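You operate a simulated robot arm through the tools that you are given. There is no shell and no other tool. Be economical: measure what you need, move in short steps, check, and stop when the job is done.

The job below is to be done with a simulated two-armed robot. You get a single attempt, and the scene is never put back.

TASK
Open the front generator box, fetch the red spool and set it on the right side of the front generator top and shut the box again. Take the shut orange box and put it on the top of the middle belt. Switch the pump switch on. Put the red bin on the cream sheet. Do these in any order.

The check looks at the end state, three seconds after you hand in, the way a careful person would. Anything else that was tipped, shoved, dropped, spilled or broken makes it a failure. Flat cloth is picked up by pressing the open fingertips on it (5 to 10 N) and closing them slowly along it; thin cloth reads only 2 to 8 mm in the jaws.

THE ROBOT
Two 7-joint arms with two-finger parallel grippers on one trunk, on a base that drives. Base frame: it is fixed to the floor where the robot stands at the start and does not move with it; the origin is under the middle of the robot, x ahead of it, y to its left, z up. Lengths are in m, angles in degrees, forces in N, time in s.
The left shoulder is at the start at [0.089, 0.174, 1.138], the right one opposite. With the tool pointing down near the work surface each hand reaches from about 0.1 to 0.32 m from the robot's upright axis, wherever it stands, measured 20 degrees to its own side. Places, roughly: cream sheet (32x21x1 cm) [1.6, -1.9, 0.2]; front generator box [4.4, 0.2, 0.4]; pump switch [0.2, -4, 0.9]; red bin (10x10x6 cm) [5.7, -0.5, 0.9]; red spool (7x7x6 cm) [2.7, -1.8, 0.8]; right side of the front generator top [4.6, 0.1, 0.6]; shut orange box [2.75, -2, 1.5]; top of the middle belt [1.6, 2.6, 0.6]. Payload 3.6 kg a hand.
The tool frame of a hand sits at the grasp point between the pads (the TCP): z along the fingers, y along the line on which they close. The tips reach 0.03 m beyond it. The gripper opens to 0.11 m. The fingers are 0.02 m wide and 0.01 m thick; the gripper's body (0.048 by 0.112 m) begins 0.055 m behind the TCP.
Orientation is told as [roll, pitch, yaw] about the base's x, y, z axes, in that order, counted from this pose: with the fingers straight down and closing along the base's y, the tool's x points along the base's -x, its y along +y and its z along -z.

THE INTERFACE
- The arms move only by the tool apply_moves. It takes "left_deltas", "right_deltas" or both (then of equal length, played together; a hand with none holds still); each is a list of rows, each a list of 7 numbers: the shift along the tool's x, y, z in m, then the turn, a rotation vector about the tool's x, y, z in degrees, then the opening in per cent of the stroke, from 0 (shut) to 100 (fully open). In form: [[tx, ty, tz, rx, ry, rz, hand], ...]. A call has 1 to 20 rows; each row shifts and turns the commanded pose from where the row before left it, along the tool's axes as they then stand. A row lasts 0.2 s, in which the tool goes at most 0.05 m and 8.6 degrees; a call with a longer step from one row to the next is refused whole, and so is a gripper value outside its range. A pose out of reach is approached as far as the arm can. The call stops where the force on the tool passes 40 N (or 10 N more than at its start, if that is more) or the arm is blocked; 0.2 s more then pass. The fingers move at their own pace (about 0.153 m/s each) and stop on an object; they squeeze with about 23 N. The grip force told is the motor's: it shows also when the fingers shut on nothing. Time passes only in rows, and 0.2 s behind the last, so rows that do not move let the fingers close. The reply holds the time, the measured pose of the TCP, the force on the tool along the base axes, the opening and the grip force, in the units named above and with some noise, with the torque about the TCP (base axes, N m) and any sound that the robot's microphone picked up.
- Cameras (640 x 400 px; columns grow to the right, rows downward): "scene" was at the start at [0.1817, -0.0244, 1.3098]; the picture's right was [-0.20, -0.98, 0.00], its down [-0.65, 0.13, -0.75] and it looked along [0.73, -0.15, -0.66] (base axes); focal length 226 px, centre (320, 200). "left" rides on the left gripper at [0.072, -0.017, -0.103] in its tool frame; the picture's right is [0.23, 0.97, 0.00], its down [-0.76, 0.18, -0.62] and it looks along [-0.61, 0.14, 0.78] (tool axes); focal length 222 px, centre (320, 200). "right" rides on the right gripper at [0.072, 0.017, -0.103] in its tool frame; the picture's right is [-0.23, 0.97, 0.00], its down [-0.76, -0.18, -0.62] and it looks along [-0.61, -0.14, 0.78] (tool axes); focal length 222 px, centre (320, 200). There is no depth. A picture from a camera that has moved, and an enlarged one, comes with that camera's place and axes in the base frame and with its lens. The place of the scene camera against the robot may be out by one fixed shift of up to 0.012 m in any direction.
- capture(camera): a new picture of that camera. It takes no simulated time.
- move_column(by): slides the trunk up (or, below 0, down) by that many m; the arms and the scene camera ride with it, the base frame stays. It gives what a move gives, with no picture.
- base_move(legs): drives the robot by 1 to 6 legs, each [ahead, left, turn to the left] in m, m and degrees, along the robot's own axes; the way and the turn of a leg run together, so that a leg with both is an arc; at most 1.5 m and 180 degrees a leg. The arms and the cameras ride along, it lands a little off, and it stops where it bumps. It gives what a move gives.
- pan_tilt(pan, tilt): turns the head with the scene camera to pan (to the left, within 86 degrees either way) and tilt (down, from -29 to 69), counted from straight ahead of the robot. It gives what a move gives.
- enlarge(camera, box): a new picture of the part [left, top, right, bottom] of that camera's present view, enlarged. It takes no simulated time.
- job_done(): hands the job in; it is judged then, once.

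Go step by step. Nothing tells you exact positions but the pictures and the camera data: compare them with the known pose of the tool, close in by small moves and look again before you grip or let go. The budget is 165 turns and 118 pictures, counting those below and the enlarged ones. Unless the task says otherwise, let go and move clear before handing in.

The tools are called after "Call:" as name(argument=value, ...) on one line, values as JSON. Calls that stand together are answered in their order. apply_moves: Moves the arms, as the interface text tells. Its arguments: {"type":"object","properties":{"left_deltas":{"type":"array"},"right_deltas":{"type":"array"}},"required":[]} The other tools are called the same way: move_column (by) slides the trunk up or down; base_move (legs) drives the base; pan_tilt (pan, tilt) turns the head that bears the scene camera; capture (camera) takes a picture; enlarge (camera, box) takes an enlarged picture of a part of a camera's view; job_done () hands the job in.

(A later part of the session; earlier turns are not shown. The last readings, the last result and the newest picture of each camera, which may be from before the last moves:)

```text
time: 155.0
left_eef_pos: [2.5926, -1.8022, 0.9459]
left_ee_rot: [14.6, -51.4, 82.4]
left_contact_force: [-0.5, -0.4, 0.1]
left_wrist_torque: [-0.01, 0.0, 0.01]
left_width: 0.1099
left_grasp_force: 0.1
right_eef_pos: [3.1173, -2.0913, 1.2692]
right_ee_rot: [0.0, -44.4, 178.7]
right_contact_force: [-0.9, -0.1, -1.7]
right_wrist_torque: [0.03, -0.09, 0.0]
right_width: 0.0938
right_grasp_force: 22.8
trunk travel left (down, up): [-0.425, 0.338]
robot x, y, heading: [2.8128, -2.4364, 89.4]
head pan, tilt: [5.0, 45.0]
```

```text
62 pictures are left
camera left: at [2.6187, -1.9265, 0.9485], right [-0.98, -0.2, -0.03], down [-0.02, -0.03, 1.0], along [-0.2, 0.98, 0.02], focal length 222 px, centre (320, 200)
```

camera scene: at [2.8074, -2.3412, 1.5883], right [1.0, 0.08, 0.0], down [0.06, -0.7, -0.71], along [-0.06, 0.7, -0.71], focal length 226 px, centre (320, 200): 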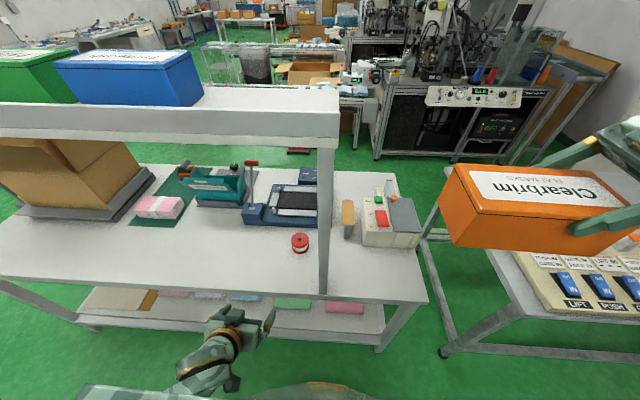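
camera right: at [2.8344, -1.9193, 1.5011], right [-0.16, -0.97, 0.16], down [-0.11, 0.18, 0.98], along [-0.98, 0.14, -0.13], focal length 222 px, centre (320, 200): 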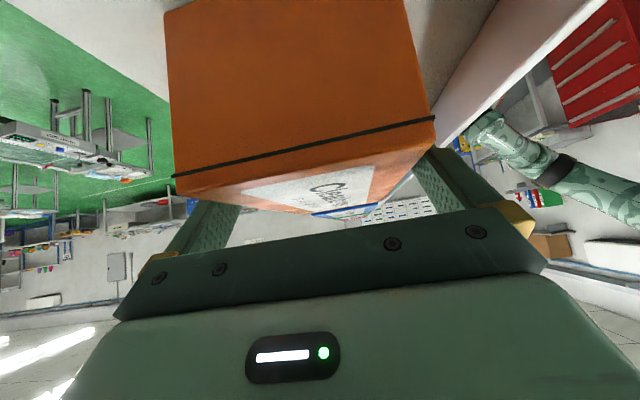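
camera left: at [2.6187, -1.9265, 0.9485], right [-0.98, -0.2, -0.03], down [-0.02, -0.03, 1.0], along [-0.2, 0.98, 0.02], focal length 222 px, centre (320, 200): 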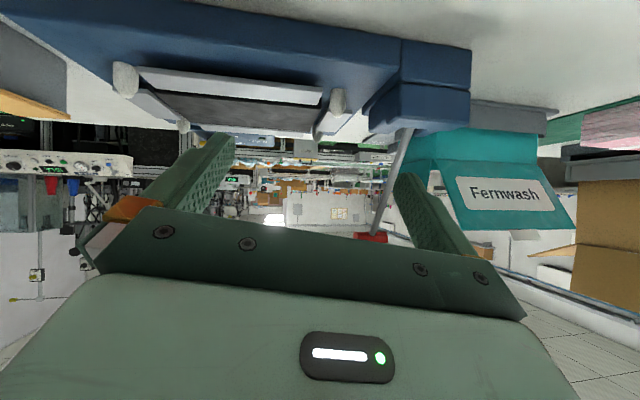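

The arm swung a bit near its limit. I'll bring it back behind the spool with the orientation corrected.

Call:
apply_moves(left_deltas=[[0.029, -0.0243, -0.0233, 0, 0, 0, 100], [0.029, -0.0243, -0.0233, 0, 0, 0, 100], [0.029, -0.0243, -0.0233, 7.3, 0, 0, 100], [0.029, -0.0243, -0.0233, 7.3, 0, 0, 100], [0, 0, 0, 0, 6.4, 0, 100], [0, 0, 0, -5.4, 0, -5.4, 100], [0, 0, 0, 0, 0, 0, 100]])

Call:
capture(camera="left")

Call:
capture(camera="scene")

```text
time: 155.5
left_eef_pos: [2.5894, -1.7846, 1.053]
left_ee_rot: [29.0, -63.3, 72.0]
left_contact_force: [0.1, 1.3, 0.0]
left_wrist_torque: [0.0, -0.01, 0.0]
left_width: 0.1099
left_grasp_force: 0.1
right_eef_pos: [3.1188, -2.0911, 1.2688]
right_ee_rot: [-0.1, -44.4, 178.6]
right_contact_force: [0.4, 0.0, -1.9]
right_wrist_torque: [0.0, -0.11, 0.03]
right_width: 0.0938
right_grasp_force: 22.9
trunk travel left (down, up): [-0.425, 0.338]
robot x, y, heading: [2.8147, -2.4355, 89.3]
head pan, tilt: [5.0, 45.0]
stopped in row 2 (left hand): the arm was blocked; the commanded pose is now the measured one
```

```text
61 pictures are left
camera left: at [2.6177, -1.9048, 1.0253], right [-0.97, -0.23, 0.01], down [0.07, -0.26, 0.96], along [-0.22, 0.94, 0.27], focal length 222 px, centre (320, 200)
```

left: 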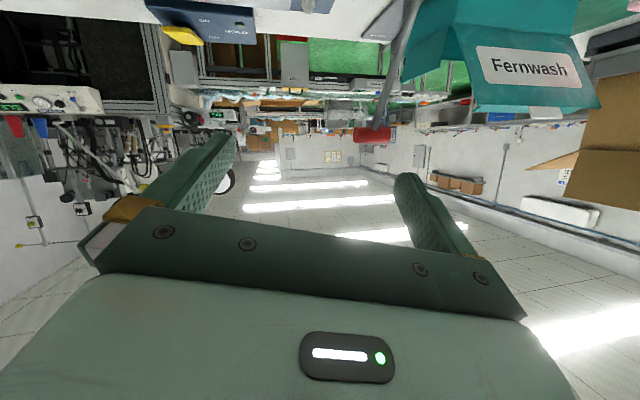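

```text
60 pictures are left
camera scene: at [2.8079, -2.322, 1.4776], right [1.0, 0.08, 0.0], down [0.06, -0.71, -0.71], along [-0.06, 0.7, -0.71], focal length 226 px, centre (320, 200)
```

scene: 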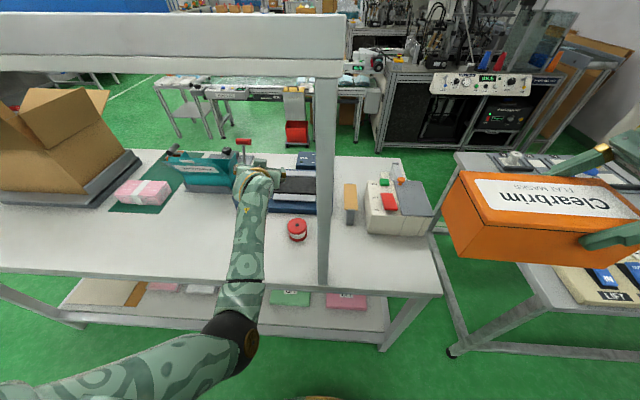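

The arm has ended up outstretched above the bench, with nothing disturbed. I'll back the base off to free it.

Call:
base_move(legs=[[-0.4, 0, 0]])

Call:
apply_moves(left_deltas=[[0, 0, -0.03, 0, 0, 0, 100], [0, 0, -0.03, 0, 0, 0, 100], [0, 0, -0.03, 0, 0, 0, 100], [0, 0, -0.03, 0, 0, 0, 100]])

```text
time: 158.0
left_eef_pos: [2.586, -2.1824, 1.0531]
left_ee_rot: [29.1, -63.2, 71.9]
left_contact_force: [-0.4, -0.9, 0.6]
left_wrist_torque: [-0.04, 0.0, 0.01]
left_width: 0.1097
left_grasp_force: 0.1
right_eef_pos: [3.114, -2.4902, 1.2689]
right_ee_rot: [-0.1, -44.5, 178.7]
right_contact_force: [0.8, 0.5, -2.3]
right_wrist_torque: [0.02, -0.08, -0.02]
right_width: 0.0938
right_grasp_force: 22.9
trunk travel left (down, up): [-0.425, 0.338]
robot x, y, heading: [2.807, -2.8274, 89.7]
head pan, tilt: [5.0, 45.0]
```

```text
time: 158.8
left_eef_pos: [2.5502, -2.2239, 1.1825]
left_ee_rot: [57.0, -69.0, 49.5]
left_contact_force: [0.3, 0.1, 0.8]
left_wrist_torque: [0.02, 0.0, -0.01]
left_width: 0.1099
left_grasp_force: 0.0
right_eef_pos: [3.1149, -2.4884, 1.2697]
right_ee_rot: [0.0, -44.3, 178.8]
right_contact_force: [-0.2, 0.2, -1.2]
right_wrist_torque: [-0.04, -0.08, -0.01]
right_width: 0.0939
right_grasp_force: 23.2
trunk travel left (down, up): [-0.425, 0.338]
robot x, y, heading: [2.8073, -2.8318, 89.6]
head pan, tilt: [5.0, 45.0]
stopped in row 3 (left hand): the arm was blocked; the commanded pose is now the measured one
```

The wrist is near a joint limit. I'll rotate it back to the clean forward-45° pose.

Call:
apply_moves(left_deltas=[[0, 0, 0, 4.27, 6.1, -1.7, 100], [0, 0, 0, 4.27, 6.1, -1.7, 100], [0, 0, 0, 4.27, 6.1, -1.7, 100], [0, 0, 0, 4.27, 6.1, -1.7, 100], [0, 0, 0, 4.27, 6.1, -1.7, 100], [0, 0, 0, 0, 0, 0, 100]])

```text
time: 160.2
left_eef_pos: [2.554, -2.2237, 1.1792]
left_ee_rot: [-0.4, -44.5, 90.2]
left_contact_force: [0.4, -2.3, 1.0]
left_wrist_torque: [0.0, 0.0, -0.03]
left_width: 0.1099
left_grasp_force: 0.1
right_eef_pos: [3.1151, -2.4886, 1.2692]
right_ee_rot: [0.0, -44.5, 178.8]
right_contact_force: [-0.9, 0.2, -2.1]
right_wrist_torque: [-0.02, -0.06, -0.04]
right_width: 0.0936
right_grasp_force: 23.1
trunk travel left (down, up): [-0.425, 0.338]
robot x, y, heading: [2.8088, -2.8337, 89.5]
head pan, tilt: [5.0, 45.0]
```

Call:
apply_moves(left_deltas=[[0.0414, -0.0194, -0.001, 0, 0, 0, 100], [0.0414, -0.0194, -0.001, 0, 0, 0, 100], [0.0414, -0.0194, -0.001, 0, 0, 0, 100], [0.0414, -0.0194, -0.001, 0, 0, 0, 100], [0.0414, -0.0194, -0.001, 0, 0, 0, 100], [0.0414, -0.0194, -0.001, 0, 0, 0, 100], [0.0414, -0.0194, -0.001, 0, 0, 0, 100], [0, 0, 0, 0, 0, 0, 100]])

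Call:
base_move(legs=[[0.44, 0, 0]])

Call:
capture(camera="left")

```text
time: 161.0
left_eef_pos: [2.591, -2.2634, 1.2279]
left_ee_rot: [1.0, -58.4, 90.4]
left_contact_force: [0.7, -0.6, -0.5]
left_wrist_torque: [-0.01, 0.0, 0.05]
left_width: 0.1099
left_grasp_force: 0.1
right_eef_pos: [3.1152, -2.4897, 1.2705]
right_ee_rot: [0.0, -44.4, 178.7]
right_contact_force: [0.3, 0.0, -2.9]
right_wrist_torque: [0.0, -0.11, -0.01]
right_width: 0.0939
right_grasp_force: 23.4
trunk travel left (down, up): [-0.425, 0.338]
robot x, y, heading: [2.8052, -2.833, 89.6]
head pan, tilt: [5.0, 45.0]
stopped in row 3 (left hand): the arm was blocked; the commanded pose is now the measured one
```

```text
time: 163.7
left_eef_pos: [2.6047, -1.8062, 1.224]
left_ee_rot: [1.0, -58.3, 89.7]
left_contact_force: [0.2, 0.1, -0.5]
left_wrist_torque: [-0.01, -0.03, 0.01]
left_width: 0.11
left_grasp_force: 0.1
right_eef_pos: [3.1248, -2.0384, 1.2696]
right_ee_rot: [0.1, -44.3, 177.9]
right_contact_force: [-0.3, 0.2, -1.9]
right_wrist_torque: [0.02, -0.1, 0.01]
right_width: 0.094
right_grasp_force: 22.7
trunk travel left (down, up): [-0.425, 0.338]
robot x, y, heading: [2.816, -2.3785, 89.0]
head pan, tilt: [5.0, 45.0]
```

```text
59 pictures are left
camera left: at [2.622, -1.9316, 1.2172], right [-0.97, -0.13, -0.18], down [-0.17, -0.13, 0.98], along [-0.15, 0.98, 0.11], focal length 222 px, centre (320, 200)
```

left: 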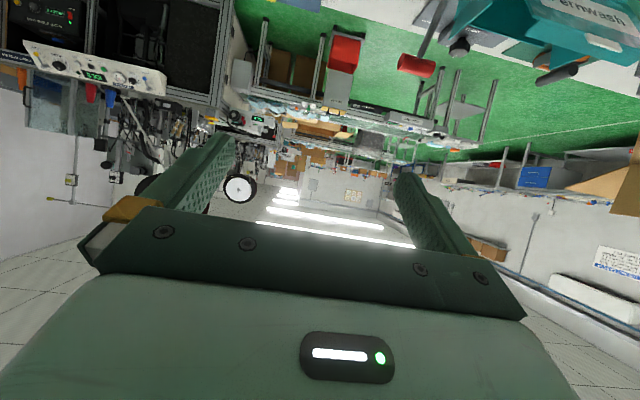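

The left arm is in an awkward posture. I'll back off again and look at it before re-folding it.

Call:
base_move(legs=[[-0.5, 0, 0]])

Call:
pan_tilt(pan=25, tilt=45)

Call:
capture(camera="scene")

```text
time: 166.6
left_eef_pos: [2.5944, -2.2896, 1.2255]
left_ee_rot: [1.2, -58.3, 89.3]
left_contact_force: [0.0, -0.2, 0.6]
left_wrist_torque: [-0.03, 0.02, 0.02]
left_width: 0.1103
left_grasp_force: 0.0
right_eef_pos: [3.1155, -2.5243, 1.2709]
right_ee_rot: [0.0, -44.4, 177.6]
right_contact_force: [-0.2, -0.7, -2.3]
right_wrist_torque: [-0.02, -0.09, -0.01]
right_width: 0.0939
right_grasp_force: 22.5
trunk travel left (down, up): [-0.425, 0.338]
robot x, y, heading: [2.8066, -2.863, 88.6]
head pan, tilt: [5.0, 45.0]
```

```text
time: 167.4
left_eef_pos: [2.5951, -2.2887, 1.2252]
left_ee_rot: [1.2, -58.4, 89.3]
left_contact_force: [-0.3, 0.7, -0.2]
left_wrist_torque: [-0.02, 0.0, 0.02]
left_width: 0.1102
left_grasp_force: 0.2
right_eef_pos: [3.1177, -2.5235, 1.2709]
right_ee_rot: [0.1, -44.4, 177.5]
right_contact_force: [-0.1, 0.2, -1.8]
right_wrist_torque: [0.02, -0.07, 0.01]
right_width: 0.0937
right_grasp_force: 23.1
trunk travel left (down, up): [-0.425, 0.338]
robot x, y, heading: [2.8059, -2.8631, 88.7]
head pan, tilt: [25.0, 45.0]
```

```text
58 pictures are left
camera scene: at [2.7747, -2.7555, 1.4776], right [0.92, 0.4, 0.0], down [0.28, -0.65, -0.71], along [-0.28, 0.65, -0.71], focal length 226 px, centre (320, 200)
```

scene: 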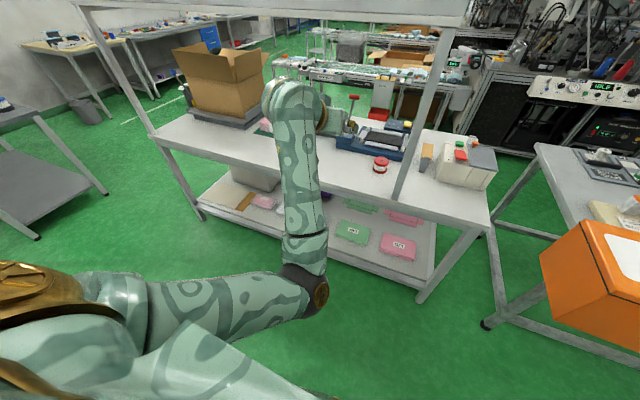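

The elbow hangs low with the wrist over-bent. Moving the hand straight down while it is extended should unbend it, so I'll try that in free space.

Call:
apply_moves(left_deltas=[[0.034, 0, 0.021, 0, 0, 0, 100], [0.034, 0, 0.021, 0, 0, 0, 100], [0.034, 0, 0.021, 0, 0, 0, 100], [0.034, 0, 0.021, 0, 0, 0, 100], [0.034, 0, 0.021, 0, 4, 0, 100], [0.034, 0, 0.021, 0, 4, 0, 100], [0, 0, 0, 0, 5, 0, 100], [0, 0, 0, 0, 0, 0, 100]])

```text
time: 168.3
left_eef_pos: [2.5795, -2.2616, 1.1776]
left_ee_rot: [3.5, -66.8, 88.4]
left_contact_force: [0.8, 0.2, -0.7]
left_wrist_torque: [-0.04, -0.01, 0.01]
left_width: 0.1097
left_grasp_force: 0.1
right_eef_pos: [3.1164, -2.5228, 1.2696]
right_ee_rot: [0.0, -44.4, 177.6]
right_contact_force: [-0.8, -0.8, -1.3]
right_wrist_torque: [-0.02, -0.08, 0.01]
right_width: 0.094
right_grasp_force: 22.8
trunk travel left (down, up): [-0.425, 0.338]
robot x, y, heading: [2.7992, -2.8616, 88.5]
head pan, tilt: [25.0, 45.0]
stopped in row 4 (left hand): the arm was blocked; the commanded pose is now the measured one
```

The wrist flexion is at its limit. I'll swing the hand sideways (pointing right), which makes the elbow come out, then re-fold it.

Call:
apply_moves(left_deltas=[[0, 0, 0, 7.6, 0, 3.2, 100], [0, 0, 0, 7.6, 0, 3.2, 100], [0, 0, 0, 7.6, 0, 3.2, 100], [0, 0, 0, 7.6, 0, 3.2, 100], [0, 0, 0, 7.6, 0, 3.2, 100], [0, 0, 0, 7.6, 0, 3.2, 100], [0, 0, 0, 7.6, 0, 3.2, 100], [0, 0, 0, 7.6, 0, 3.2, 100], [0, 0, 0, 7.6, 0, 3.2, 100], [0, 0, 0, 7.6, 0, 3.2, 100], [0, 0, 0, 7.6, 0, 3.2, 100]])

```text
time: 170.7
left_eef_pos: [2.5816, -2.2599, 1.1768]
left_ee_rot: [-0.8, -65.9, 1.5]
left_contact_force: [0.3, -0.7, -0.7]
left_wrist_torque: [0.0, 0.01, 0.03]
left_width: 0.1102
left_grasp_force: 0.0
right_eef_pos: [3.1169, -2.5221, 1.2692]
right_ee_rot: [0.1, -44.4, 177.6]
right_contact_force: [0.4, -0.9, -1.5]
right_wrist_torque: [-0.03, -0.06, -0.02]
right_width: 0.0936
right_grasp_force: 23.2
trunk travel left (down, up): [-0.425, 0.338]
robot x, y, heading: [2.805, -2.8629, 88.6]
head pan, tilt: [25.0, 45.0]
```

Call:
apply_moves(left_deltas=[[0.0114, -0.04, 0.005, 0, 0, 0, 100], [0.0114, -0.04, 0.005, 0, 2.6, 0, 100], [0.0114, -0.04, 0.005, 0, 2.6, 0, 100], [0.0114, -0.04, 0.005, 0, 2.6, 0, 100], [0.0114, -0.04, 0.005, 0, 2.6, 0, 100], [0.0114, -0.04, 0.005, 0, 2.6, 0, 100], [0.0114, -0.04, 0.005, 0, 2.6, 0, 100], [0.0114, -0.04, 0.005, 0, 2.6, 0, 100], [0, 0, 0, 0, 2.6, 0, 100]])

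Call:
capture(camera="scene")

```text
time: 172.7
left_eef_pos: [2.5732, -2.5814, 1.0802]
left_ee_rot: [-0.3, -45.1, 1.0]
left_contact_force: [-0.1, 0.2, -0.1]
left_wrist_torque: [-0.01, 0.02, 0.0]
left_width: 0.1102
left_grasp_force: 0.1
right_eef_pos: [3.1146, -2.5231, 1.2695]
right_ee_rot: [0.2, -44.4, 177.5]
right_contact_force: [0.4, -0.3, -1.7]
right_wrist_torque: [0.0, -0.04, -0.02]
right_width: 0.0937
right_grasp_force: 22.8
trunk travel left (down, up): [-0.425, 0.338]
robot x, y, heading: [2.8085, -2.8564, 88.5]
head pan, tilt: [25.0, 45.0]
```

```text
57 pictures are left
camera scene: at [2.7745, -2.755, 1.4775], right [0.92, 0.4, 0.0], down [0.28, -0.65, -0.71], along [-0.28, 0.65, -0.71], focal length 226 px, centre (320, 200)
```

scene: 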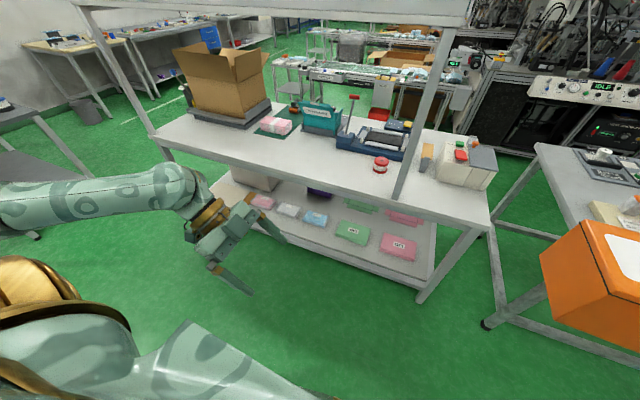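

The elbow is out again. I'll use a diagonal approach (yaw about 45°) for the spool, with the trunk a bit lower.

Call:
apply_moves(left_deltas=[[0, 0, 0, -5.94, 0, -5.94, 100], [0, 0, 0, -5.94, 0, -5.94, 100], [0, 0, 0, -5.94, 0, -5.94, 100], [0, 0, 0, -5.94, 0, -5.94, 100], [0, 0, 0, -5.94, 0, -5.94, 100], [0, 0, 0, 0, 0, 0, 100]])

Call:
move_column(by=-0.1)

Call:
base_move(legs=[[0, 0.04, 1.5], [0.46, 0, 0]])

Call:
capture(camera="left")

```text
time: 174.1
left_eef_pos: [2.5486, -2.5457, 1.0567]
left_ee_rot: [-0.6, -45.0, 43.2]
left_contact_force: [0.5, 0.2, -0.2]
left_wrist_torque: [0.01, 0.01, -0.01]
left_width: 0.1096
left_grasp_force: 0.0
left hand out of reach, approached as far as the arm can: row 3, 4, 5
right_eef_pos: [3.1148, -2.5232, 1.2697]
right_ee_rot: [0.0, -44.4, 177.5]
right_contact_force: [0.4, -0.7, -2.4]
right_wrist_torque: [0.05, -0.05, 0.01]
right_width: 0.0941
right_grasp_force: 23.3
trunk travel left (down, up): [-0.425, 0.338]
robot x, y, heading: [2.8012, -2.8603, 88.7]
head pan, tilt: [25.0, 45.0]
```

```text
time: 175.4
left_eef_pos: [2.5482, -2.5395, 0.9392]
left_ee_rot: [-4.0, -42.3, 45.5]
left_contact_force: [-0.2, -0.3, 0.7]
left_wrist_torque: [-0.03, 0.03, 0.01]
left_width: 0.1099
left_grasp_force: 0.1
right_eef_pos: [3.1179, -2.5134, 1.1592]
right_ee_rot: [2.3, -44.4, 175.7]
right_contact_force: [-1.1, -0.2, -2.3]
right_wrist_torque: [0.0, -0.1, -0.03]
right_width: 0.0936
right_grasp_force: 23.2
trunk travel left (down, up): [-0.325, 0.438]
robot x, y, heading: [2.8069, -2.8608, 88.3]
head pan, tilt: [25.0, 45.0]
```

```text
time: 178.7
left_eef_pos: [2.4999, -2.0767, 0.9384]
left_ee_rot: [-4.0, -42.4, 46.8]
left_contact_force: [-0.1, 0.3, -0.4]
left_wrist_torque: [-0.05, 0.0, -0.04]
left_width: 0.1099
left_grasp_force: 0.0
right_eef_pos: [3.068, -2.0382, 1.1588]
right_ee_rot: [2.5, -44.4, 176.8]
right_contact_force: [0.8, -0.7, -2.2]
right_wrist_torque: [-0.03, -0.06, -0.01]
right_width: 0.0937
right_grasp_force: 23.2
trunk travel left (down, up): [-0.325, 0.438]
robot x, y, heading: [2.765, -2.3902, 90.2]
head pan, tilt: [25.0, 45.0]
```

```text
56 pictures are left
camera left: at [2.4219, -2.1727, 0.9674], right [-0.79, 0.58, -0.2], down [-0.06, 0.26, 0.96], along [0.61, 0.77, -0.17], focal length 222 px, centre (320, 200)
```

left: 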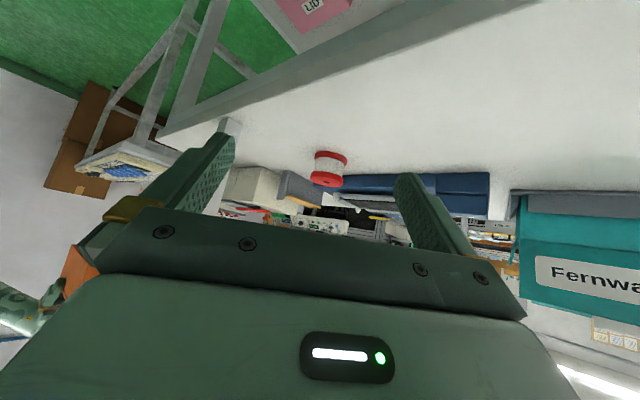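

Call:
apply_moves(left_deltas=[[-0.0224, 0.0044, 0.0294, 0, 0, 0, 100], [-0.0224, 0.0044, 0.0294, -2, 0, 0, 100], [-0.0224, 0.0044, 0.0294, -2, 0, 0, 100], [-0.0224, 0.0044, 0.0294, 0, 0, 0, 100], [-0.0224, 0.0044, 0.0294, 0, 0, 0, 100], [-0.0224, 0.0044, 0.0294, 0, 0, 0, 100], [-0.0224, 0.0044, 0.0294, 0, 0, 0, 100], [0, 0, 0, 0, 0, 0, 100]])

Call:
capture(camera="left")

```text
time: 180.5
left_eef_pos: [2.655, -1.8734, 0.8904]
left_ee_rot: [0.0, -42.2, 46.8]
left_contact_force: [-0.3, -0.2, -0.1]
left_wrist_torque: [-0.02, -0.02, 0.0]
left_width: 0.1099
left_grasp_force: 0.2
right_eef_pos: [3.0677, -2.0391, 1.1596]
right_ee_rot: [2.2, -44.4, 176.8]
right_contact_force: [-0.2, -0.5, -1.8]
right_wrist_torque: [0.0, -0.06, 0.02]
right_width: 0.0937
right_grasp_force: 22.5
trunk travel left (down, up): [-0.325, 0.438]
robot x, y, heading: [2.7631, -2.3929, 89.9]
head pan, tilt: [25.0, 45.0]
```

```text
55 pictures are left
camera left: at [2.5824, -1.9745, 0.9177], right [-0.82, 0.55, -0.15], down [-0.03, 0.23, 0.97], along [0.57, 0.81, -0.17], focal length 222 px, centre (320, 200)
```

left: 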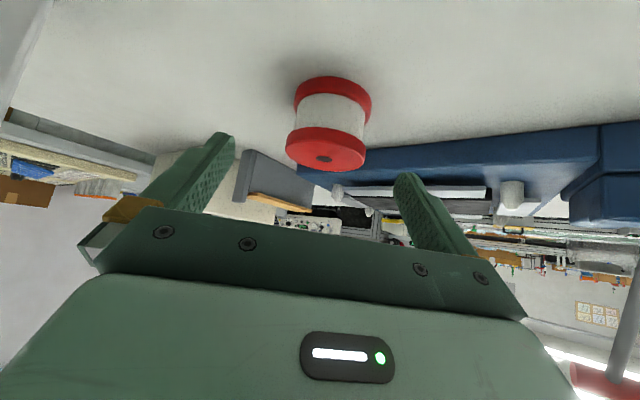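

Call:
apply_moves(left_deltas=[[0, 0.001, 0.02, 0, 0, 0, 100], [0, 0.001, 0.02, 0, 0, 0, 100], [0, 0.001, 0.02, 0, 0, 0, 100], [0, 0.001, 0.018, 0, 0, 0, 100], [0, 0, 0, 0, 0, 0, 100]])

Call:
capture(camera="left")

```text
time: 181.7
left_eef_pos: [2.6881, -1.8309, 0.8332]
left_ee_rot: [-0.1, -42.4, 46.8]
left_contact_force: [-0.2, -0.6, 0.5]
left_wrist_torque: [0.03, 0.01, 0.02]
left_width: 0.11
left_grasp_force: 0.0
right_eef_pos: [3.0674, -2.039, 1.159]
right_ee_rot: [2.3, -44.3, 176.8]
right_contact_force: [-0.6, -0.5, -2.0]
right_wrist_torque: [-0.02, -0.06, 0.0]
right_width: 0.0938
right_grasp_force: 23.3
trunk travel left (down, up): [-0.325, 0.438]
robot x, y, heading: [2.7648, -2.3907, 90.1]
head pan, tilt: [25.0, 45.0]
```

```text
54 pictures are left
camera left: at [2.6164, -1.9317, 0.8609], right [-0.82, 0.55, -0.15], down [-0.03, 0.23, 0.97], along [0.57, 0.81, -0.17], focal length 222 px, centre (320, 200)
```

left: 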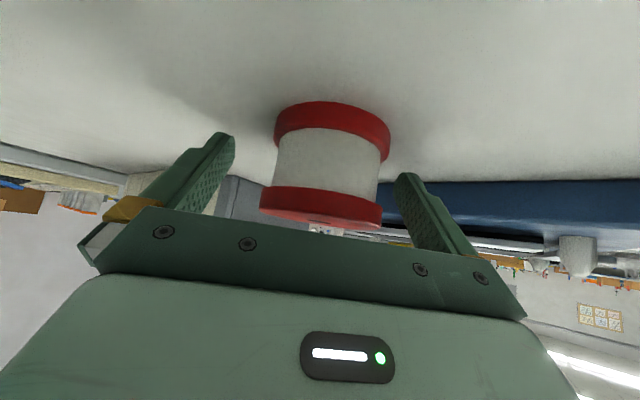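

The spool is between the fingers. I'll close and lift.

Call:
apply_moves(left_deltas=[[0, 0, 0, 0, 0, 0, 70], [0, 0, 0, 0, 0, 0, 40], [0, 0, 0, 0, 0, 0, 0], [0, 0, 0, 0, 0, 0, 0], [0, 0, 0, 0, 0, 0, 0], [-0.0135, 0, -0.0147, 0, 0, 0, 0], [-0.0135, 0, -0.0147, 0, 0, 0, 0], [-0.0135, 0, -0.0147, 0, 0, 0, 0], [-0.0135, 0, -0.0147, 0, 0, 0, 0], [-0.0135, 0, -0.0147, 0, 0, 0, 0]])

Call:
capture(camera="left")

```text
time: 183.9
left_eef_pos: [2.6897, -1.8345, 0.9334]
left_ee_rot: [-0.2, -42.4, 46.9]
left_contact_force: [-0.2, -0.8, -2.8]
left_wrist_torque: [0.0, 0.01, -0.03]
left_width: 0.0666
left_grasp_force: 23.3
right_eef_pos: [3.0679, -2.0383, 1.1593]
right_ee_rot: [2.5, -44.4, 176.9]
right_contact_force: [0.0, -0.6, -2.4]
right_wrist_torque: [0.0, -0.07, 0.0]
right_width: 0.0937
right_grasp_force: 22.9
trunk travel left (down, up): [-0.325, 0.438]
robot x, y, heading: [2.7614, -2.3943, 89.7]
head pan, tilt: [25.0, 45.0]
```

```text
53 pictures are left
camera left: at [2.6183, -1.9354, 0.9616], right [-0.82, 0.55, -0.15], down [-0.03, 0.23, 0.97], along [0.57, 0.81, -0.17], focal length 222 px, centre (320, 200)
```

left: 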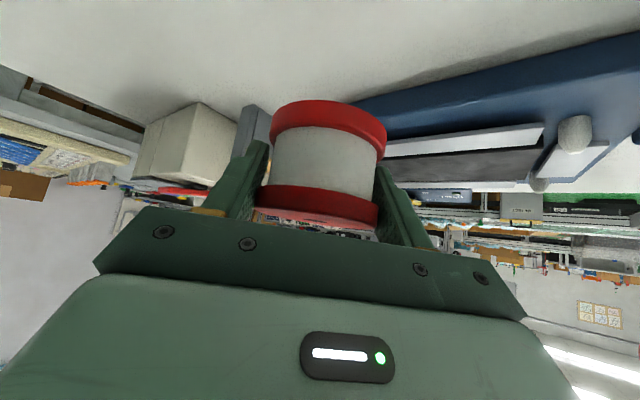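

The spool is held. I'll back out, raise the trunk so both loads clear everything, and go around via the lane to the front.

Call:
base_move(legs=[[-0.46, 0, 0]])

Call:
move_column(by=0.4)

Call:
base_move(legs=[[0, 0.95, 0], [0, 0.95, 0]])

Call:
pan_tilt(pan=0, tilt=45)

Call:
capture(camera="scene")

```text
time: 186.7
left_eef_pos: [2.6902, -2.2951, 0.9341]
left_ee_rot: [-0.1, -42.4, 46.7]
left_contact_force: [-0.4, -0.4, -1.8]
left_wrist_torque: [-0.01, 0.02, 0.05]
left_width: 0.0669
left_grasp_force: 23.3
right_eef_pos: [3.067, -2.501, 1.1597]
right_ee_rot: [2.3, -44.5, 176.8]
right_contact_force: [0.3, -0.6, -1.8]
right_wrist_torque: [0.01, -0.13, -0.02]
right_width: 0.0939
right_grasp_force: 22.9
trunk travel left (down, up): [-0.325, 0.438]
robot x, y, heading: [2.7618, -2.8541, 89.9]
head pan, tilt: [25.0, 45.0]
```

```text
time: 190.5
left_eef_pos: [2.6898, -2.2955, 1.3343]
left_ee_rot: [-0.1, -42.4, 46.7]
left_contact_force: [0.6, 0.3, -2.1]
left_wrist_torque: [0.01, -0.03, 0.0]
left_width: 0.0669
left_grasp_force: 22.9
right_eef_pos: [3.0679, -2.4998, 1.5583]
right_ee_rot: [2.4, -44.5, 176.7]
right_contact_force: [0.1, -0.6, -1.9]
right_wrist_torque: [0.03, -0.05, 0.02]
right_width: 0.0938
right_grasp_force: 22.7
trunk travel left (down, up): [-0.725, 0.038]
robot x, y, heading: [2.7649, -2.8538, 89.5]
head pan, tilt: [25.0, 45.0]
```

```text
time: 200.0
left_eef_pos: [0.8369, -2.2315, 1.3345]
left_ee_rot: [-0.1, -42.5, 43.8]
left_contact_force: [-0.7, -0.4, -2.6]
left_wrist_torque: [-0.04, 0.01, 0.02]
left_width: 0.0667
left_grasp_force: 23.2
right_eef_pos: [1.2024, -2.4549, 1.5582]
right_ee_rot: [2.4, -44.4, 173.7]
right_contact_force: [-0.8, 0.7, -2.3]
right_wrist_torque: [-0.02, -0.06, -0.04]
right_width: 0.094
right_grasp_force: 22.6
trunk travel left (down, up): [-0.725, 0.038]
robot x, y, heading: [0.8781, -2.7938, 86.9]
head pan, tilt: [25.0, 45.0]
```

```text
time: 200.9
left_eef_pos: [0.8357, -2.2307, 1.3353]
left_ee_rot: [-0.1, -42.3, 43.7]
left_contact_force: [0.2, 0.4, -1.9]
left_wrist_torque: [0.02, 0.03, 0.0]
left_width: 0.067
left_grasp_force: 23.3
right_eef_pos: [1.2028, -2.4555, 1.5591]
right_ee_rot: [2.4, -44.4, 173.7]
right_contact_force: [0.3, 0.8, -3.1]
right_wrist_torque: [0.02, -0.08, -0.02]
right_width: 0.0939
right_grasp_force: 22.9
trunk travel left (down, up): [-0.725, 0.038]
robot x, y, heading: [0.8781, -2.7918, 86.6]
head pan, tilt: [0.0, 45.0]
```

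```text
52 pictures are left
camera scene: at [0.8853, -2.7083, 1.7785], right [1.0, -0.05, 0.0], down [-0.04, -0.71, -0.71], along [0.04, 0.71, -0.71], focal length 226 px, centre (320, 200)
```

scene: 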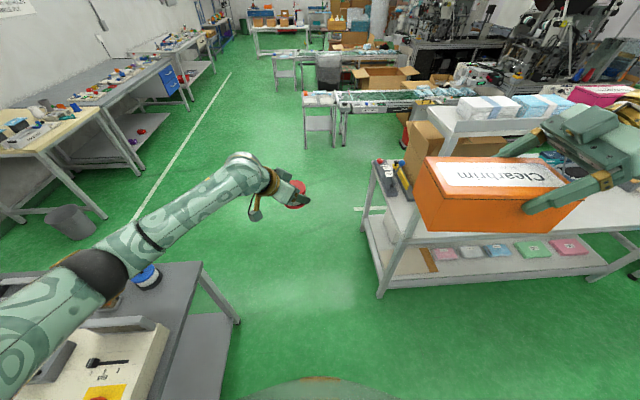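

Call:
base_move(legs=[[0, 0.05, 3.2], [1.0, 0, 0], [0.95, 0, 0], [0, 0.5, 0], [1.2, 0, 0], [1.1, 0, 0]])

Call:
pan_tilt(pan=-25, tilt=40)

Call:
capture(camera="scene")

```text
time: 224.9
left_eef_pos: [0.2299, 2.0695, 1.3339]
left_ee_rot: [-0.2, -42.4, 47.6]
left_contact_force: [-0.5, 0.2, -3.6]
left_wrist_torque: [0.04, 0.01, 0.03]
left_width: 0.0668
left_grasp_force: 23.4
right_eef_pos: [0.6093, 1.8716, 1.5593]
right_ee_rot: [2.2, -44.3, 177.6]
right_contact_force: [0.5, -0.6, -1.7]
right_wrist_torque: [0.01, -0.08, -0.03]
right_width: 0.0937
right_grasp_force: 23.5
trunk travel left (down, up): [-0.725, 0.038]
robot x, y, heading: [0.3072, 1.5083, 90.4]
head pan, tilt: [0.0, 45.0]
```

```text
time: 225.8
left_eef_pos: [0.2309, 2.0708, 1.3341]
left_ee_rot: [-0.1, -42.3, 47.6]
left_contact_force: [0.2, 0.0, -2.4]
left_wrist_torque: [0.02, -0.03, -0.01]
left_width: 0.067
left_grasp_force: 22.5
right_eef_pos: [0.6106, 1.8729, 1.5586]
right_ee_rot: [2.5, -44.3, 177.6]
right_contact_force: [0.2, 0.3, -2.1]
right_wrist_torque: [0.01, -0.1, 0.01]
right_width: 0.094
right_grasp_force: 23.2
trunk travel left (down, up): [-0.725, 0.038]
robot x, y, heading: [0.312, 1.5117, 90.6]
head pan, tilt: [-25.0, 40.0]
```

```text
51 pictures are left
camera scene: at [0.3469, 1.5944, 1.7857], right [0.91, -0.41, 0.0], down [-0.26, -0.59, -0.77], along [0.31, 0.7, -0.64], focal length 226 px, centre (320, 200)
```

scene: 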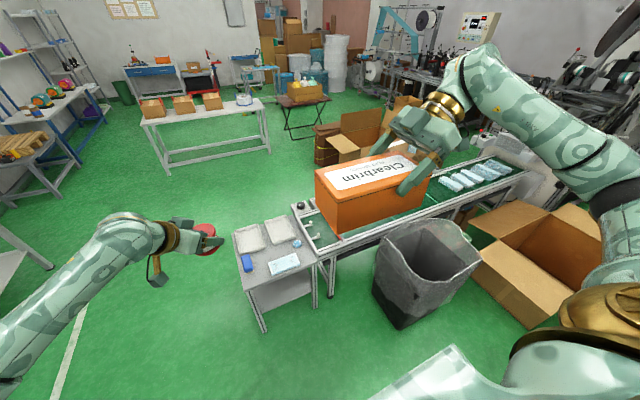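

The belt is ahead-right: its top spans y 2.43–2.88, with clear space near x≈1.0. I'll raise the left hand with the spool, move the base between the small table and the trash bin, then lower the trunk.

Call:
apply_moves(left_deltas=[[-0.0283, 0, -0.031, 0, 0, 0, 0], [-0.0283, 0, -0.031, 0, 0, 0, 0], [-0.0283, 0, -0.031, 0, 0, 0, 0], [-0.0283, 0, -0.031, 0, 0, 0, 0], [-0.0283, 0, -0.031, 0, 0, 0, 0], [-0.0283, 0, -0.031, 0, 0, 0, 0]])

Call:
base_move(legs=[[0, -0.38, -0.6], [0.4, 0, 0]])

Call:
pan_tilt(pan=-20, tilt=55)

Call:
capture(camera="scene")

```text
time: 227.2
left_eef_pos: [0.229, 2.0714, 1.5864]
left_ee_rot: [0.0, -42.2, 47.6]
left_contact_force: [-0.5, -1.7, -1.7]
left_wrist_torque: [-0.04, 0.04, 0.01]
left_width: 0.0667
left_grasp_force: 22.8
right_eef_pos: [0.6103, 1.8716, 1.5601]
right_ee_rot: [2.3, -44.3, 177.7]
right_contact_force: [0.2, -0.1, -1.8]
right_wrist_torque: [0.04, -0.09, -0.04]
right_width: 0.0938
right_grasp_force: 23.2
trunk travel left (down, up): [-0.725, 0.038]
robot x, y, heading: [0.3115, 1.5115, 90.6]
head pan, tilt: [-25.0, 40.0]
```

```text
time: 231.8
left_eef_pos: [0.6113, 2.4831, 1.5857]
left_ee_rot: [0.0, -42.4, 47.5]
left_contact_force: [-0.2, 0.3, -1.9]
left_wrist_torque: [-0.04, 0.02, -0.01]
left_width: 0.0669
left_grasp_force: 22.9
right_eef_pos: [0.9926, 2.2807, 1.56]
right_ee_rot: [2.3, -44.4, 177.5]
right_contact_force: [0.5, -0.5, -1.8]
right_wrist_torque: [-0.02, -0.04, 0.01]
right_width: 0.0938
right_grasp_force: 22.8
trunk travel left (down, up): [-0.725, 0.038]
robot x, y, heading: [0.6935, 1.9249, 90.6]
head pan, tilt: [-25.0, 40.0]
```

```text
time: 232.5
left_eef_pos: [0.6103, 2.4843, 1.5858]
left_ee_rot: [0.0, -42.3, 47.4]
left_contact_force: [-0.2, -0.1, -2.4]
left_wrist_torque: [0.02, -0.03, -0.02]
left_width: 0.0667
left_grasp_force: 23.2
right_eef_pos: [0.9918, 2.2835, 1.5577]
right_ee_rot: [2.4, -44.3, 177.4]
right_contact_force: [-0.6, -0.3, -1.9]
right_wrist_torque: [-0.01, -0.1, -0.03]
right_width: 0.0938
right_grasp_force: 22.8
trunk travel left (down, up): [-0.725, 0.038]
robot x, y, heading: [0.6934, 1.9247, 90.9]
head pan, tilt: [-20.0, 55.0]
```

```text
50 pictures are left
camera scene: at [0.7166, 1.9972, 1.765], right [0.94, -0.33, 0.0], down [-0.27, -0.77, -0.57], along [0.19, 0.54, -0.82], focal length 226 px, centre (320, 200)
```

scene: 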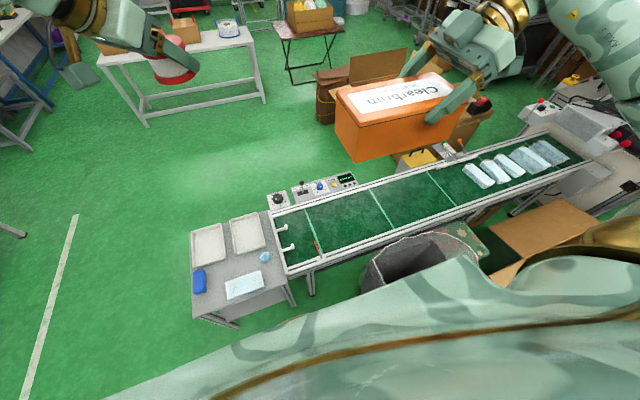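

I'll move 0.1 closer and lower the trunk in stages.

Call:
base_move(legs=[[0.1, 0, -0.8]])

Call:
move_column(by=-0.4)

Call:
move_column(by=-0.25)

Call:
capture(camera="scene")

```text
time: 233.7
left_eef_pos: [0.6192, 2.5768, 1.5893]
left_ee_rot: [0.3, -42.6, 46.2]
left_contact_force: [0.1, -0.3, -2.2]
left_wrist_torque: [0.04, -0.01, 0.02]
left_width: 0.0669
left_grasp_force: 22.7
right_eef_pos: [0.9974, 2.3689, 1.5614]
right_ee_rot: [1.9, -44.4, 177.0]
right_contact_force: [0.7, -1.4, -1.7]
right_wrist_torque: [0.03, -0.09, -0.07]
right_width: 0.0939
right_grasp_force: 22.8
trunk travel left (down, up): [-0.725, 0.038]
robot x, y, heading: [0.692, 2.0237, 89.6]
head pan, tilt: [-20.0, 55.0]
```

```text
time: 237.5
left_eef_pos: [0.6186, 2.5848, 1.1863]
left_ee_rot: [-0.1, -42.5, 46.5]
left_contact_force: [-0.1, 0.5, -2.0]
left_wrist_torque: [0.0, 0.04, -0.01]
left_width: 0.0667
left_grasp_force: 23.0
right_eef_pos: [0.9964, 2.3774, 1.1595]
right_ee_rot: [2.3, -44.3, 176.7]
right_contact_force: [0.8, 0.6, -2.3]
right_wrist_torque: [0.02, -0.07, 0.03]
right_width: 0.0941
right_grasp_force: 23.2
trunk travel left (down, up): [-0.325, 0.438]
robot x, y, heading: [0.6919, 2.0209, 89.5]
head pan, tilt: [-20.0, 55.0]
```

```text
time: 240.1
left_eef_pos: [0.6189, 2.584, 0.9362]
left_ee_rot: [-0.1, -42.4, 46.5]
left_contact_force: [0.3, 0.3, -2.8]
left_wrist_torque: [0.02, 0.01, 0.01]
left_width: 0.0668
left_grasp_force: 22.9
right_eef_pos: [0.9972, 2.4468, 0.8277]
right_ee_rot: [23.5, -41.4, 162.0]
right_contact_force: [0.2, -0.6, -2.3]
right_wrist_torque: [-0.03, -0.08, 0.0]
right_width: 0.0937
right_grasp_force: 22.8
trunk travel left (down, up): [-0.075, 0.688]
robot x, y, heading: [0.6925, 2.0219, 89.8]
head pan, tilt: [-20.0, 55.0]
```

```text
49 pictures are left
camera scene: at [0.7181, 2.2854, 1.1014], right [0.94, -0.35, 0.0], down [-0.28, -0.77, -0.57], along [0.2, 0.54, -0.82], focal length 226 px, centre (320, 200)
```

scene: 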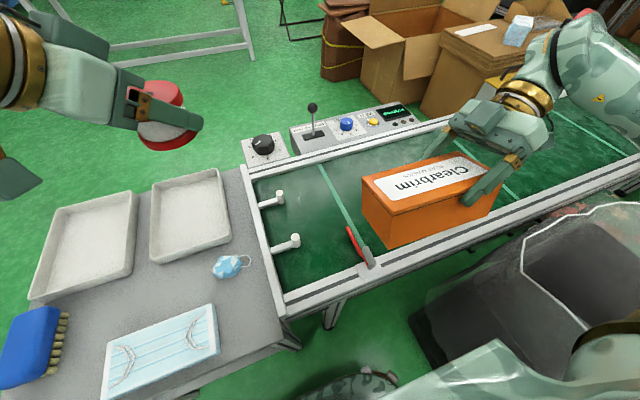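

The trunk leans forward as it lowers, so the right wrist got cramped and tilted. I'll move the box forward over the belt while levelling it.

Call:
apply_moves(right_deltas=[[0.014, -0.0325, -0.014, 5.9, 0, 0, 0], [0.014, -0.0325, -0.014, 5.9, 0, 0, 0], [0.014, -0.0325, -0.014, 5.9, 0, 0, 0], [0.014, -0.0325, -0.014, 5.8, 0, 0, 0], [0, 0, 0, 0, -3.6, 0, 0], [0, 0, 0, -4.2, 0, -4.2, 0], [0, 0, 0, -4.2, 0, -4.2, 0], [0, 0, 0, -4.2, 0, -4.2, 0], [0, 0, 0, 0, 0, 0, 0]])

Call:
capture(camera="scene")

```text
time: 242.1
left_eef_pos: [0.6188, 2.5855, 0.936]
left_ee_rot: [-0.1, -42.4, 46.5]
left_contact_force: [0.1, -0.2, -2.7]
left_wrist_torque: [0.01, -0.01, -0.01]
left_width: 0.0668
left_grasp_force: 22.9
right_eef_pos: [1.0954, 2.5625, 0.8049]
right_ee_rot: [0.2, -45.2, 179.6]
right_contact_force: [-0.2, -1.0, -1.9]
right_wrist_torque: [0.01, -0.07, 0.0]
right_width: 0.0936
right_grasp_force: 22.7
trunk travel left (down, up): [-0.075, 0.688]
robot x, y, heading: [0.6916, 2.023, 89.9]
head pan, tilt: [-20.0, 55.0]
```

```text
48 pictures are left
camera scene: at [0.7182, 2.286, 1.1012], right [0.94, -0.35, 0.0], down [-0.28, -0.77, -0.57], along [0.2, 0.54, -0.82], focal length 226 px, centre (320, 200)
```

scene: 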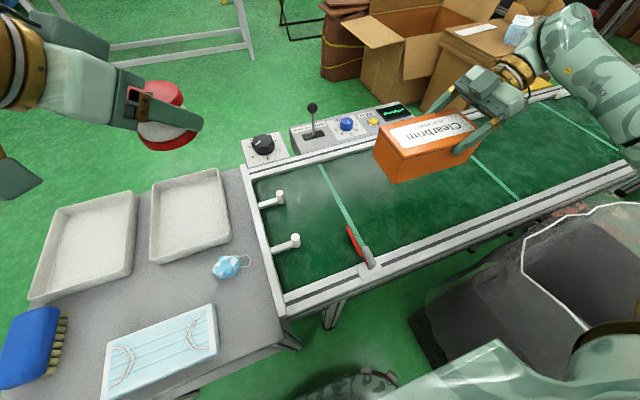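

The box is level over the belt at z≈0.80. I'll lower it.

Call:
apply_moves(right_deltas=[[0.0141, -0.015, 0.0141, 0, 0, 0, 0], [0.0141, -0.015, 0.0141, 0, 0, 0, 0], [0.0141, 0, 0.0141, 0, 0, 0, 0], [0.0141, 0, 0.0141, 0, 0, 0, 0], [0.0071, 0, 0.0071, 0, 0, 0, 0], [0.0071, 0, 0.0071, 0, 0, 0, 0], [0, 0, 0, 0, 0, 0, 0]])

Call:
capture(camera="scene")

```text
time: 243.7
left_eef_pos: [0.6199, 2.5841, 0.9359]
left_ee_rot: [-0.1, -42.4, 46.6]
left_contact_force: [0.5, 0.2, -2.8]
left_wrist_torque: [-0.01, 0.0, 0.01]
left_width: 0.067
left_grasp_force: 23.4
right_eef_pos: [1.0943, 2.5923, 0.7066]
right_ee_rot: [0.0, -45.0, 179.8]
right_contact_force: [0.3, -0.1, -2.5]
right_wrist_torque: [0.03, -0.06, 0.01]
right_width: 0.0938
right_grasp_force: 23.1
trunk travel left (down, up): [-0.075, 0.688]
robot x, y, heading: [0.6941, 2.0196, 89.8]
head pan, tilt: [-20.0, 55.0]
```

```text
47 pictures are left
camera scene: at [0.7182, 2.286, 1.1011], right [0.94, -0.35, 0.0], down [-0.28, -0.77, -0.57], along [0.2, 0.54, -0.82], focal length 226 px, centre (320, 200)
```

scene: 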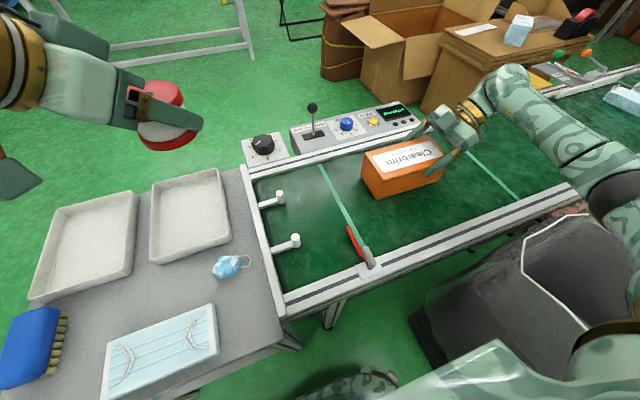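

Call:
apply_moves(right_deltas=[[0.0071, 0, 0.0071, 0, 0, 0, 0], [0.0071, 0, 0.0071, 0, 0, 0, 0], [0.0036, 0, 0.0036, 0, 0, 0, 0], [0.0036, 0, 0.0036, 0, 0, 0, 0], [0, 0, 0, 0, 0, 0, 0]])

Call:
enlarge(camera="scene", box=[340, 120, 500, 220])

```text
time: 244.5
left_eef_pos: [0.6182, 2.5832, 0.9365]
left_ee_rot: [-0.1, -42.4, 46.5]
left_contact_force: [0.2, -0.7, -2.3]
left_wrist_torque: [0.01, -0.03, 0.0]
left_width: 0.0668
left_grasp_force: 22.6
right_eef_pos: [1.095, 2.5954, 0.6897]
right_ee_rot: [-1.3, -45.6, -179.5]
right_contact_force: [-0.7, -3.3, 18.4]
right_wrist_torque: [-0.98, 0.5, 0.34]
right_width: 0.0941
right_grasp_force: 22.9
trunk travel left (down, up): [-0.075, 0.688]
robot x, y, heading: [0.6932, 2.0247, 89.5]
head pan, tilt: [-20.0, 55.0]
stopped in row 4 (right hand): the force on the tool passed its limit at 44 N (the readings are from after the stop); the commanded pose is now the measured one
```

```text
4.00 times, centred on (420, 170) of scene
camera zoom: at [0.7178, 2.2848, 1.1013], right [0.94, -0.35, 0.0], down [-0.28, -0.77, -0.57], along [0.2, 0.54, -0.82], focal length 906 px, centre (-80, 320)
```

zoom: 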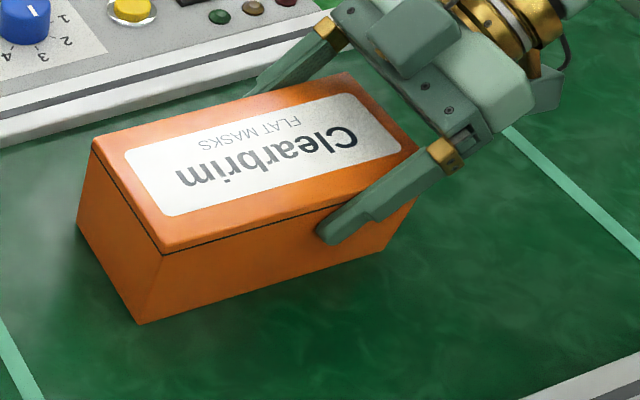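

The box rests on the belt. I'll release it and withdraw along the finger axis.

Call:
apply_moves(right_deltas=[[0, 0, 0, 0, 0, 0, 100], [0, 0, 0, 0, 0, 0, 100], [0, 0, 0, 0, 0, 0, 100], [0, 0, -0.02, 0, 0, 0, 100], [0, 0, -0.03, 0, 0, 0, 100], [0, 0, -0.04, 0, 0, 0, 100], [0, 0, -0.04, 0, 0, 0, 100], [-0.03, 0, -0.03, 0, 0, 0, 100], [-0.03, 0, -0.03, 0, 0, 0, 100]])

Call:
capture(camera="scene")

```text
time: 246.5
left_eef_pos: [0.6189, 2.5859, 0.9351]
left_ee_rot: [-0.2, -42.3, 46.5]
left_contact_force: [0.6, 0.1, -2.8]
left_wrist_torque: [-0.02, -0.03, 0.01]
left_width: 0.0668
left_grasp_force: 22.8
right_eef_pos: [1.1927, 2.5929, 0.7872]
right_ee_rot: [-1.2, -45.1, -179.9]
right_contact_force: [0.1, 0.1, 0.3]
right_wrist_torque: [-0.01, -0.02, -0.01]
right_width: 0.11
right_grasp_force: 0.1
right hand out of reach, approached as far as the arm can: row 8, 9
trunk travel left (down, up): [-0.075, 0.688]
robot x, y, heading: [0.6907, 2.0245, 89.6]
head pan, tilt: [-20.0, 55.0]
```

```text
45 pictures are left
camera scene: at [0.7183, 2.2858, 1.1012], right [0.94, -0.35, 0.0], down [-0.28, -0.77, -0.57], along [0.2, 0.54, -0.82], focal length 226 px, centre (320, 200)
```

scene: 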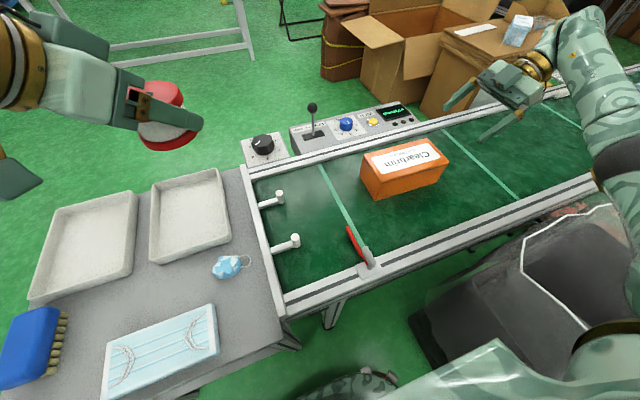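

The orange box is on the belt, shut. I'll raise the trunk, back away and head to the generator via the aisle.

Call:
move_column(by=0.4)

Call:
base_move(legs=[[-0.5, 0, 0.3], [0, 0.4, 0], [-1.2, 0, 0], [-1.1, 0, 0]])

Call:
base_move(legs=[[0, -1.2, 0], [0, -1.2, 0], [0, -1.0, 0]])

Call:
pan_tilt(pan=-30, tilt=35)

Call:
capture(camera="scene")

```text
time: 250.3
left_eef_pos: [0.6189, 2.5844, 1.3364]
left_ee_rot: [0.0, -42.5, 46.6]
left_contact_force: [-0.9, -0.9, -2.2]
left_wrist_torque: [0.03, 0.01, -0.01]
left_width: 0.0671
left_grasp_force: 23.2
right_eef_pos: [1.1915, 2.5375, 1.3033]
right_ee_rot: [-19.9, -43.6, -166.4]
right_contact_force: [-0.3, -0.2, 0.1]
right_wrist_torque: [-0.01, 0.0, 0.01]
right_width: 0.1102
right_grasp_force: 0.0
trunk travel left (down, up): [-0.475, 0.288]
robot x, y, heading: [0.6893, 2.0201, 89.8]
head pan, tilt: [-20.0, 55.0]
```

```text
time: 266.5
left_eef_pos: [0.1882, -0.2553, 1.3371]
left_ee_rot: [-0.1, -42.4, 48.2]
left_contact_force: [-0.6, -0.7, -2.5]
left_wrist_torque: [-0.02, 0.01, 0.01]
left_width: 0.0667
left_grasp_force: 23.4
right_eef_pos: [0.7641, -0.2848, 1.3038]
right_ee_rot: [-19.8, -43.6, -164.7]
right_contact_force: [0.7, -0.1, 0.1]
right_wrist_torque: [0.02, -0.02, 0.0]
right_width: 0.1101
right_grasp_force: 0.1
trunk travel left (down, up): [-0.475, 0.288]
robot x, y, heading: [0.2783, -0.814, 91.3]
head pan, tilt: [-20.0, 55.0]
```

```text
time: 283.1
left_eef_pos: [3.5722, -0.1668, 1.3365]
left_ee_rot: [0.0, -42.3, 50.1]
left_contact_force: [0.2, -0.2, -2.0]
left_wrist_torque: [0.0, 0.02, 0.01]
left_width: 0.0669
left_grasp_force: 23.1
right_eef_pos: [4.1478, -0.1781, 1.3039]
right_ee_rot: [-19.7, -43.5, -162.9]
right_contact_force: [0.6, -1.6, -0.7]
right_wrist_torque: [-0.01, -0.02, -0.05]
right_width: 0.1101
right_grasp_force: 0.0
trunk travel left (down, up): [-0.475, 0.288]
robot x, y, heading: [3.6815, -0.721, 92.8]
head pan, tilt: [-20.0, 55.0]
```

```text
time: 283.9
left_eef_pos: [3.5728, -0.1662, 1.337]
left_ee_rot: [-0.1, -42.4, 50.1]
left_contact_force: [0.7, 0.6, -2.1]
left_wrist_torque: [0.07, 0.01, 0.01]
left_width: 0.0668
left_grasp_force: 22.8
right_eef_pos: [4.1462, -0.1782, 1.303]
right_ee_rot: [-19.8, -43.6, -162.8]
right_contact_force: [1.2, -0.4, -0.5]
right_wrist_torque: [0.0, 0.0, 0.0]
right_width: 0.1099
right_grasp_force: 0.1
trunk travel left (down, up): [-0.475, 0.288]
robot x, y, heading: [3.6792, -0.7235, 93.2]
head pan, tilt: [-30.0, 35.0]
```

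```text
44 pictures are left
camera scene: at [3.7184, -0.6234, 1.5427], right [0.89, -0.45, 0.0], down [-0.26, -0.51, -0.82], along [0.37, 0.73, -0.57], focal length 226 px, centre (320, 200)
```

scene: 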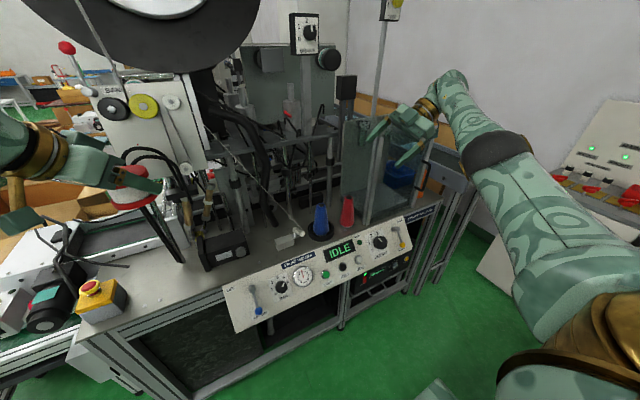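

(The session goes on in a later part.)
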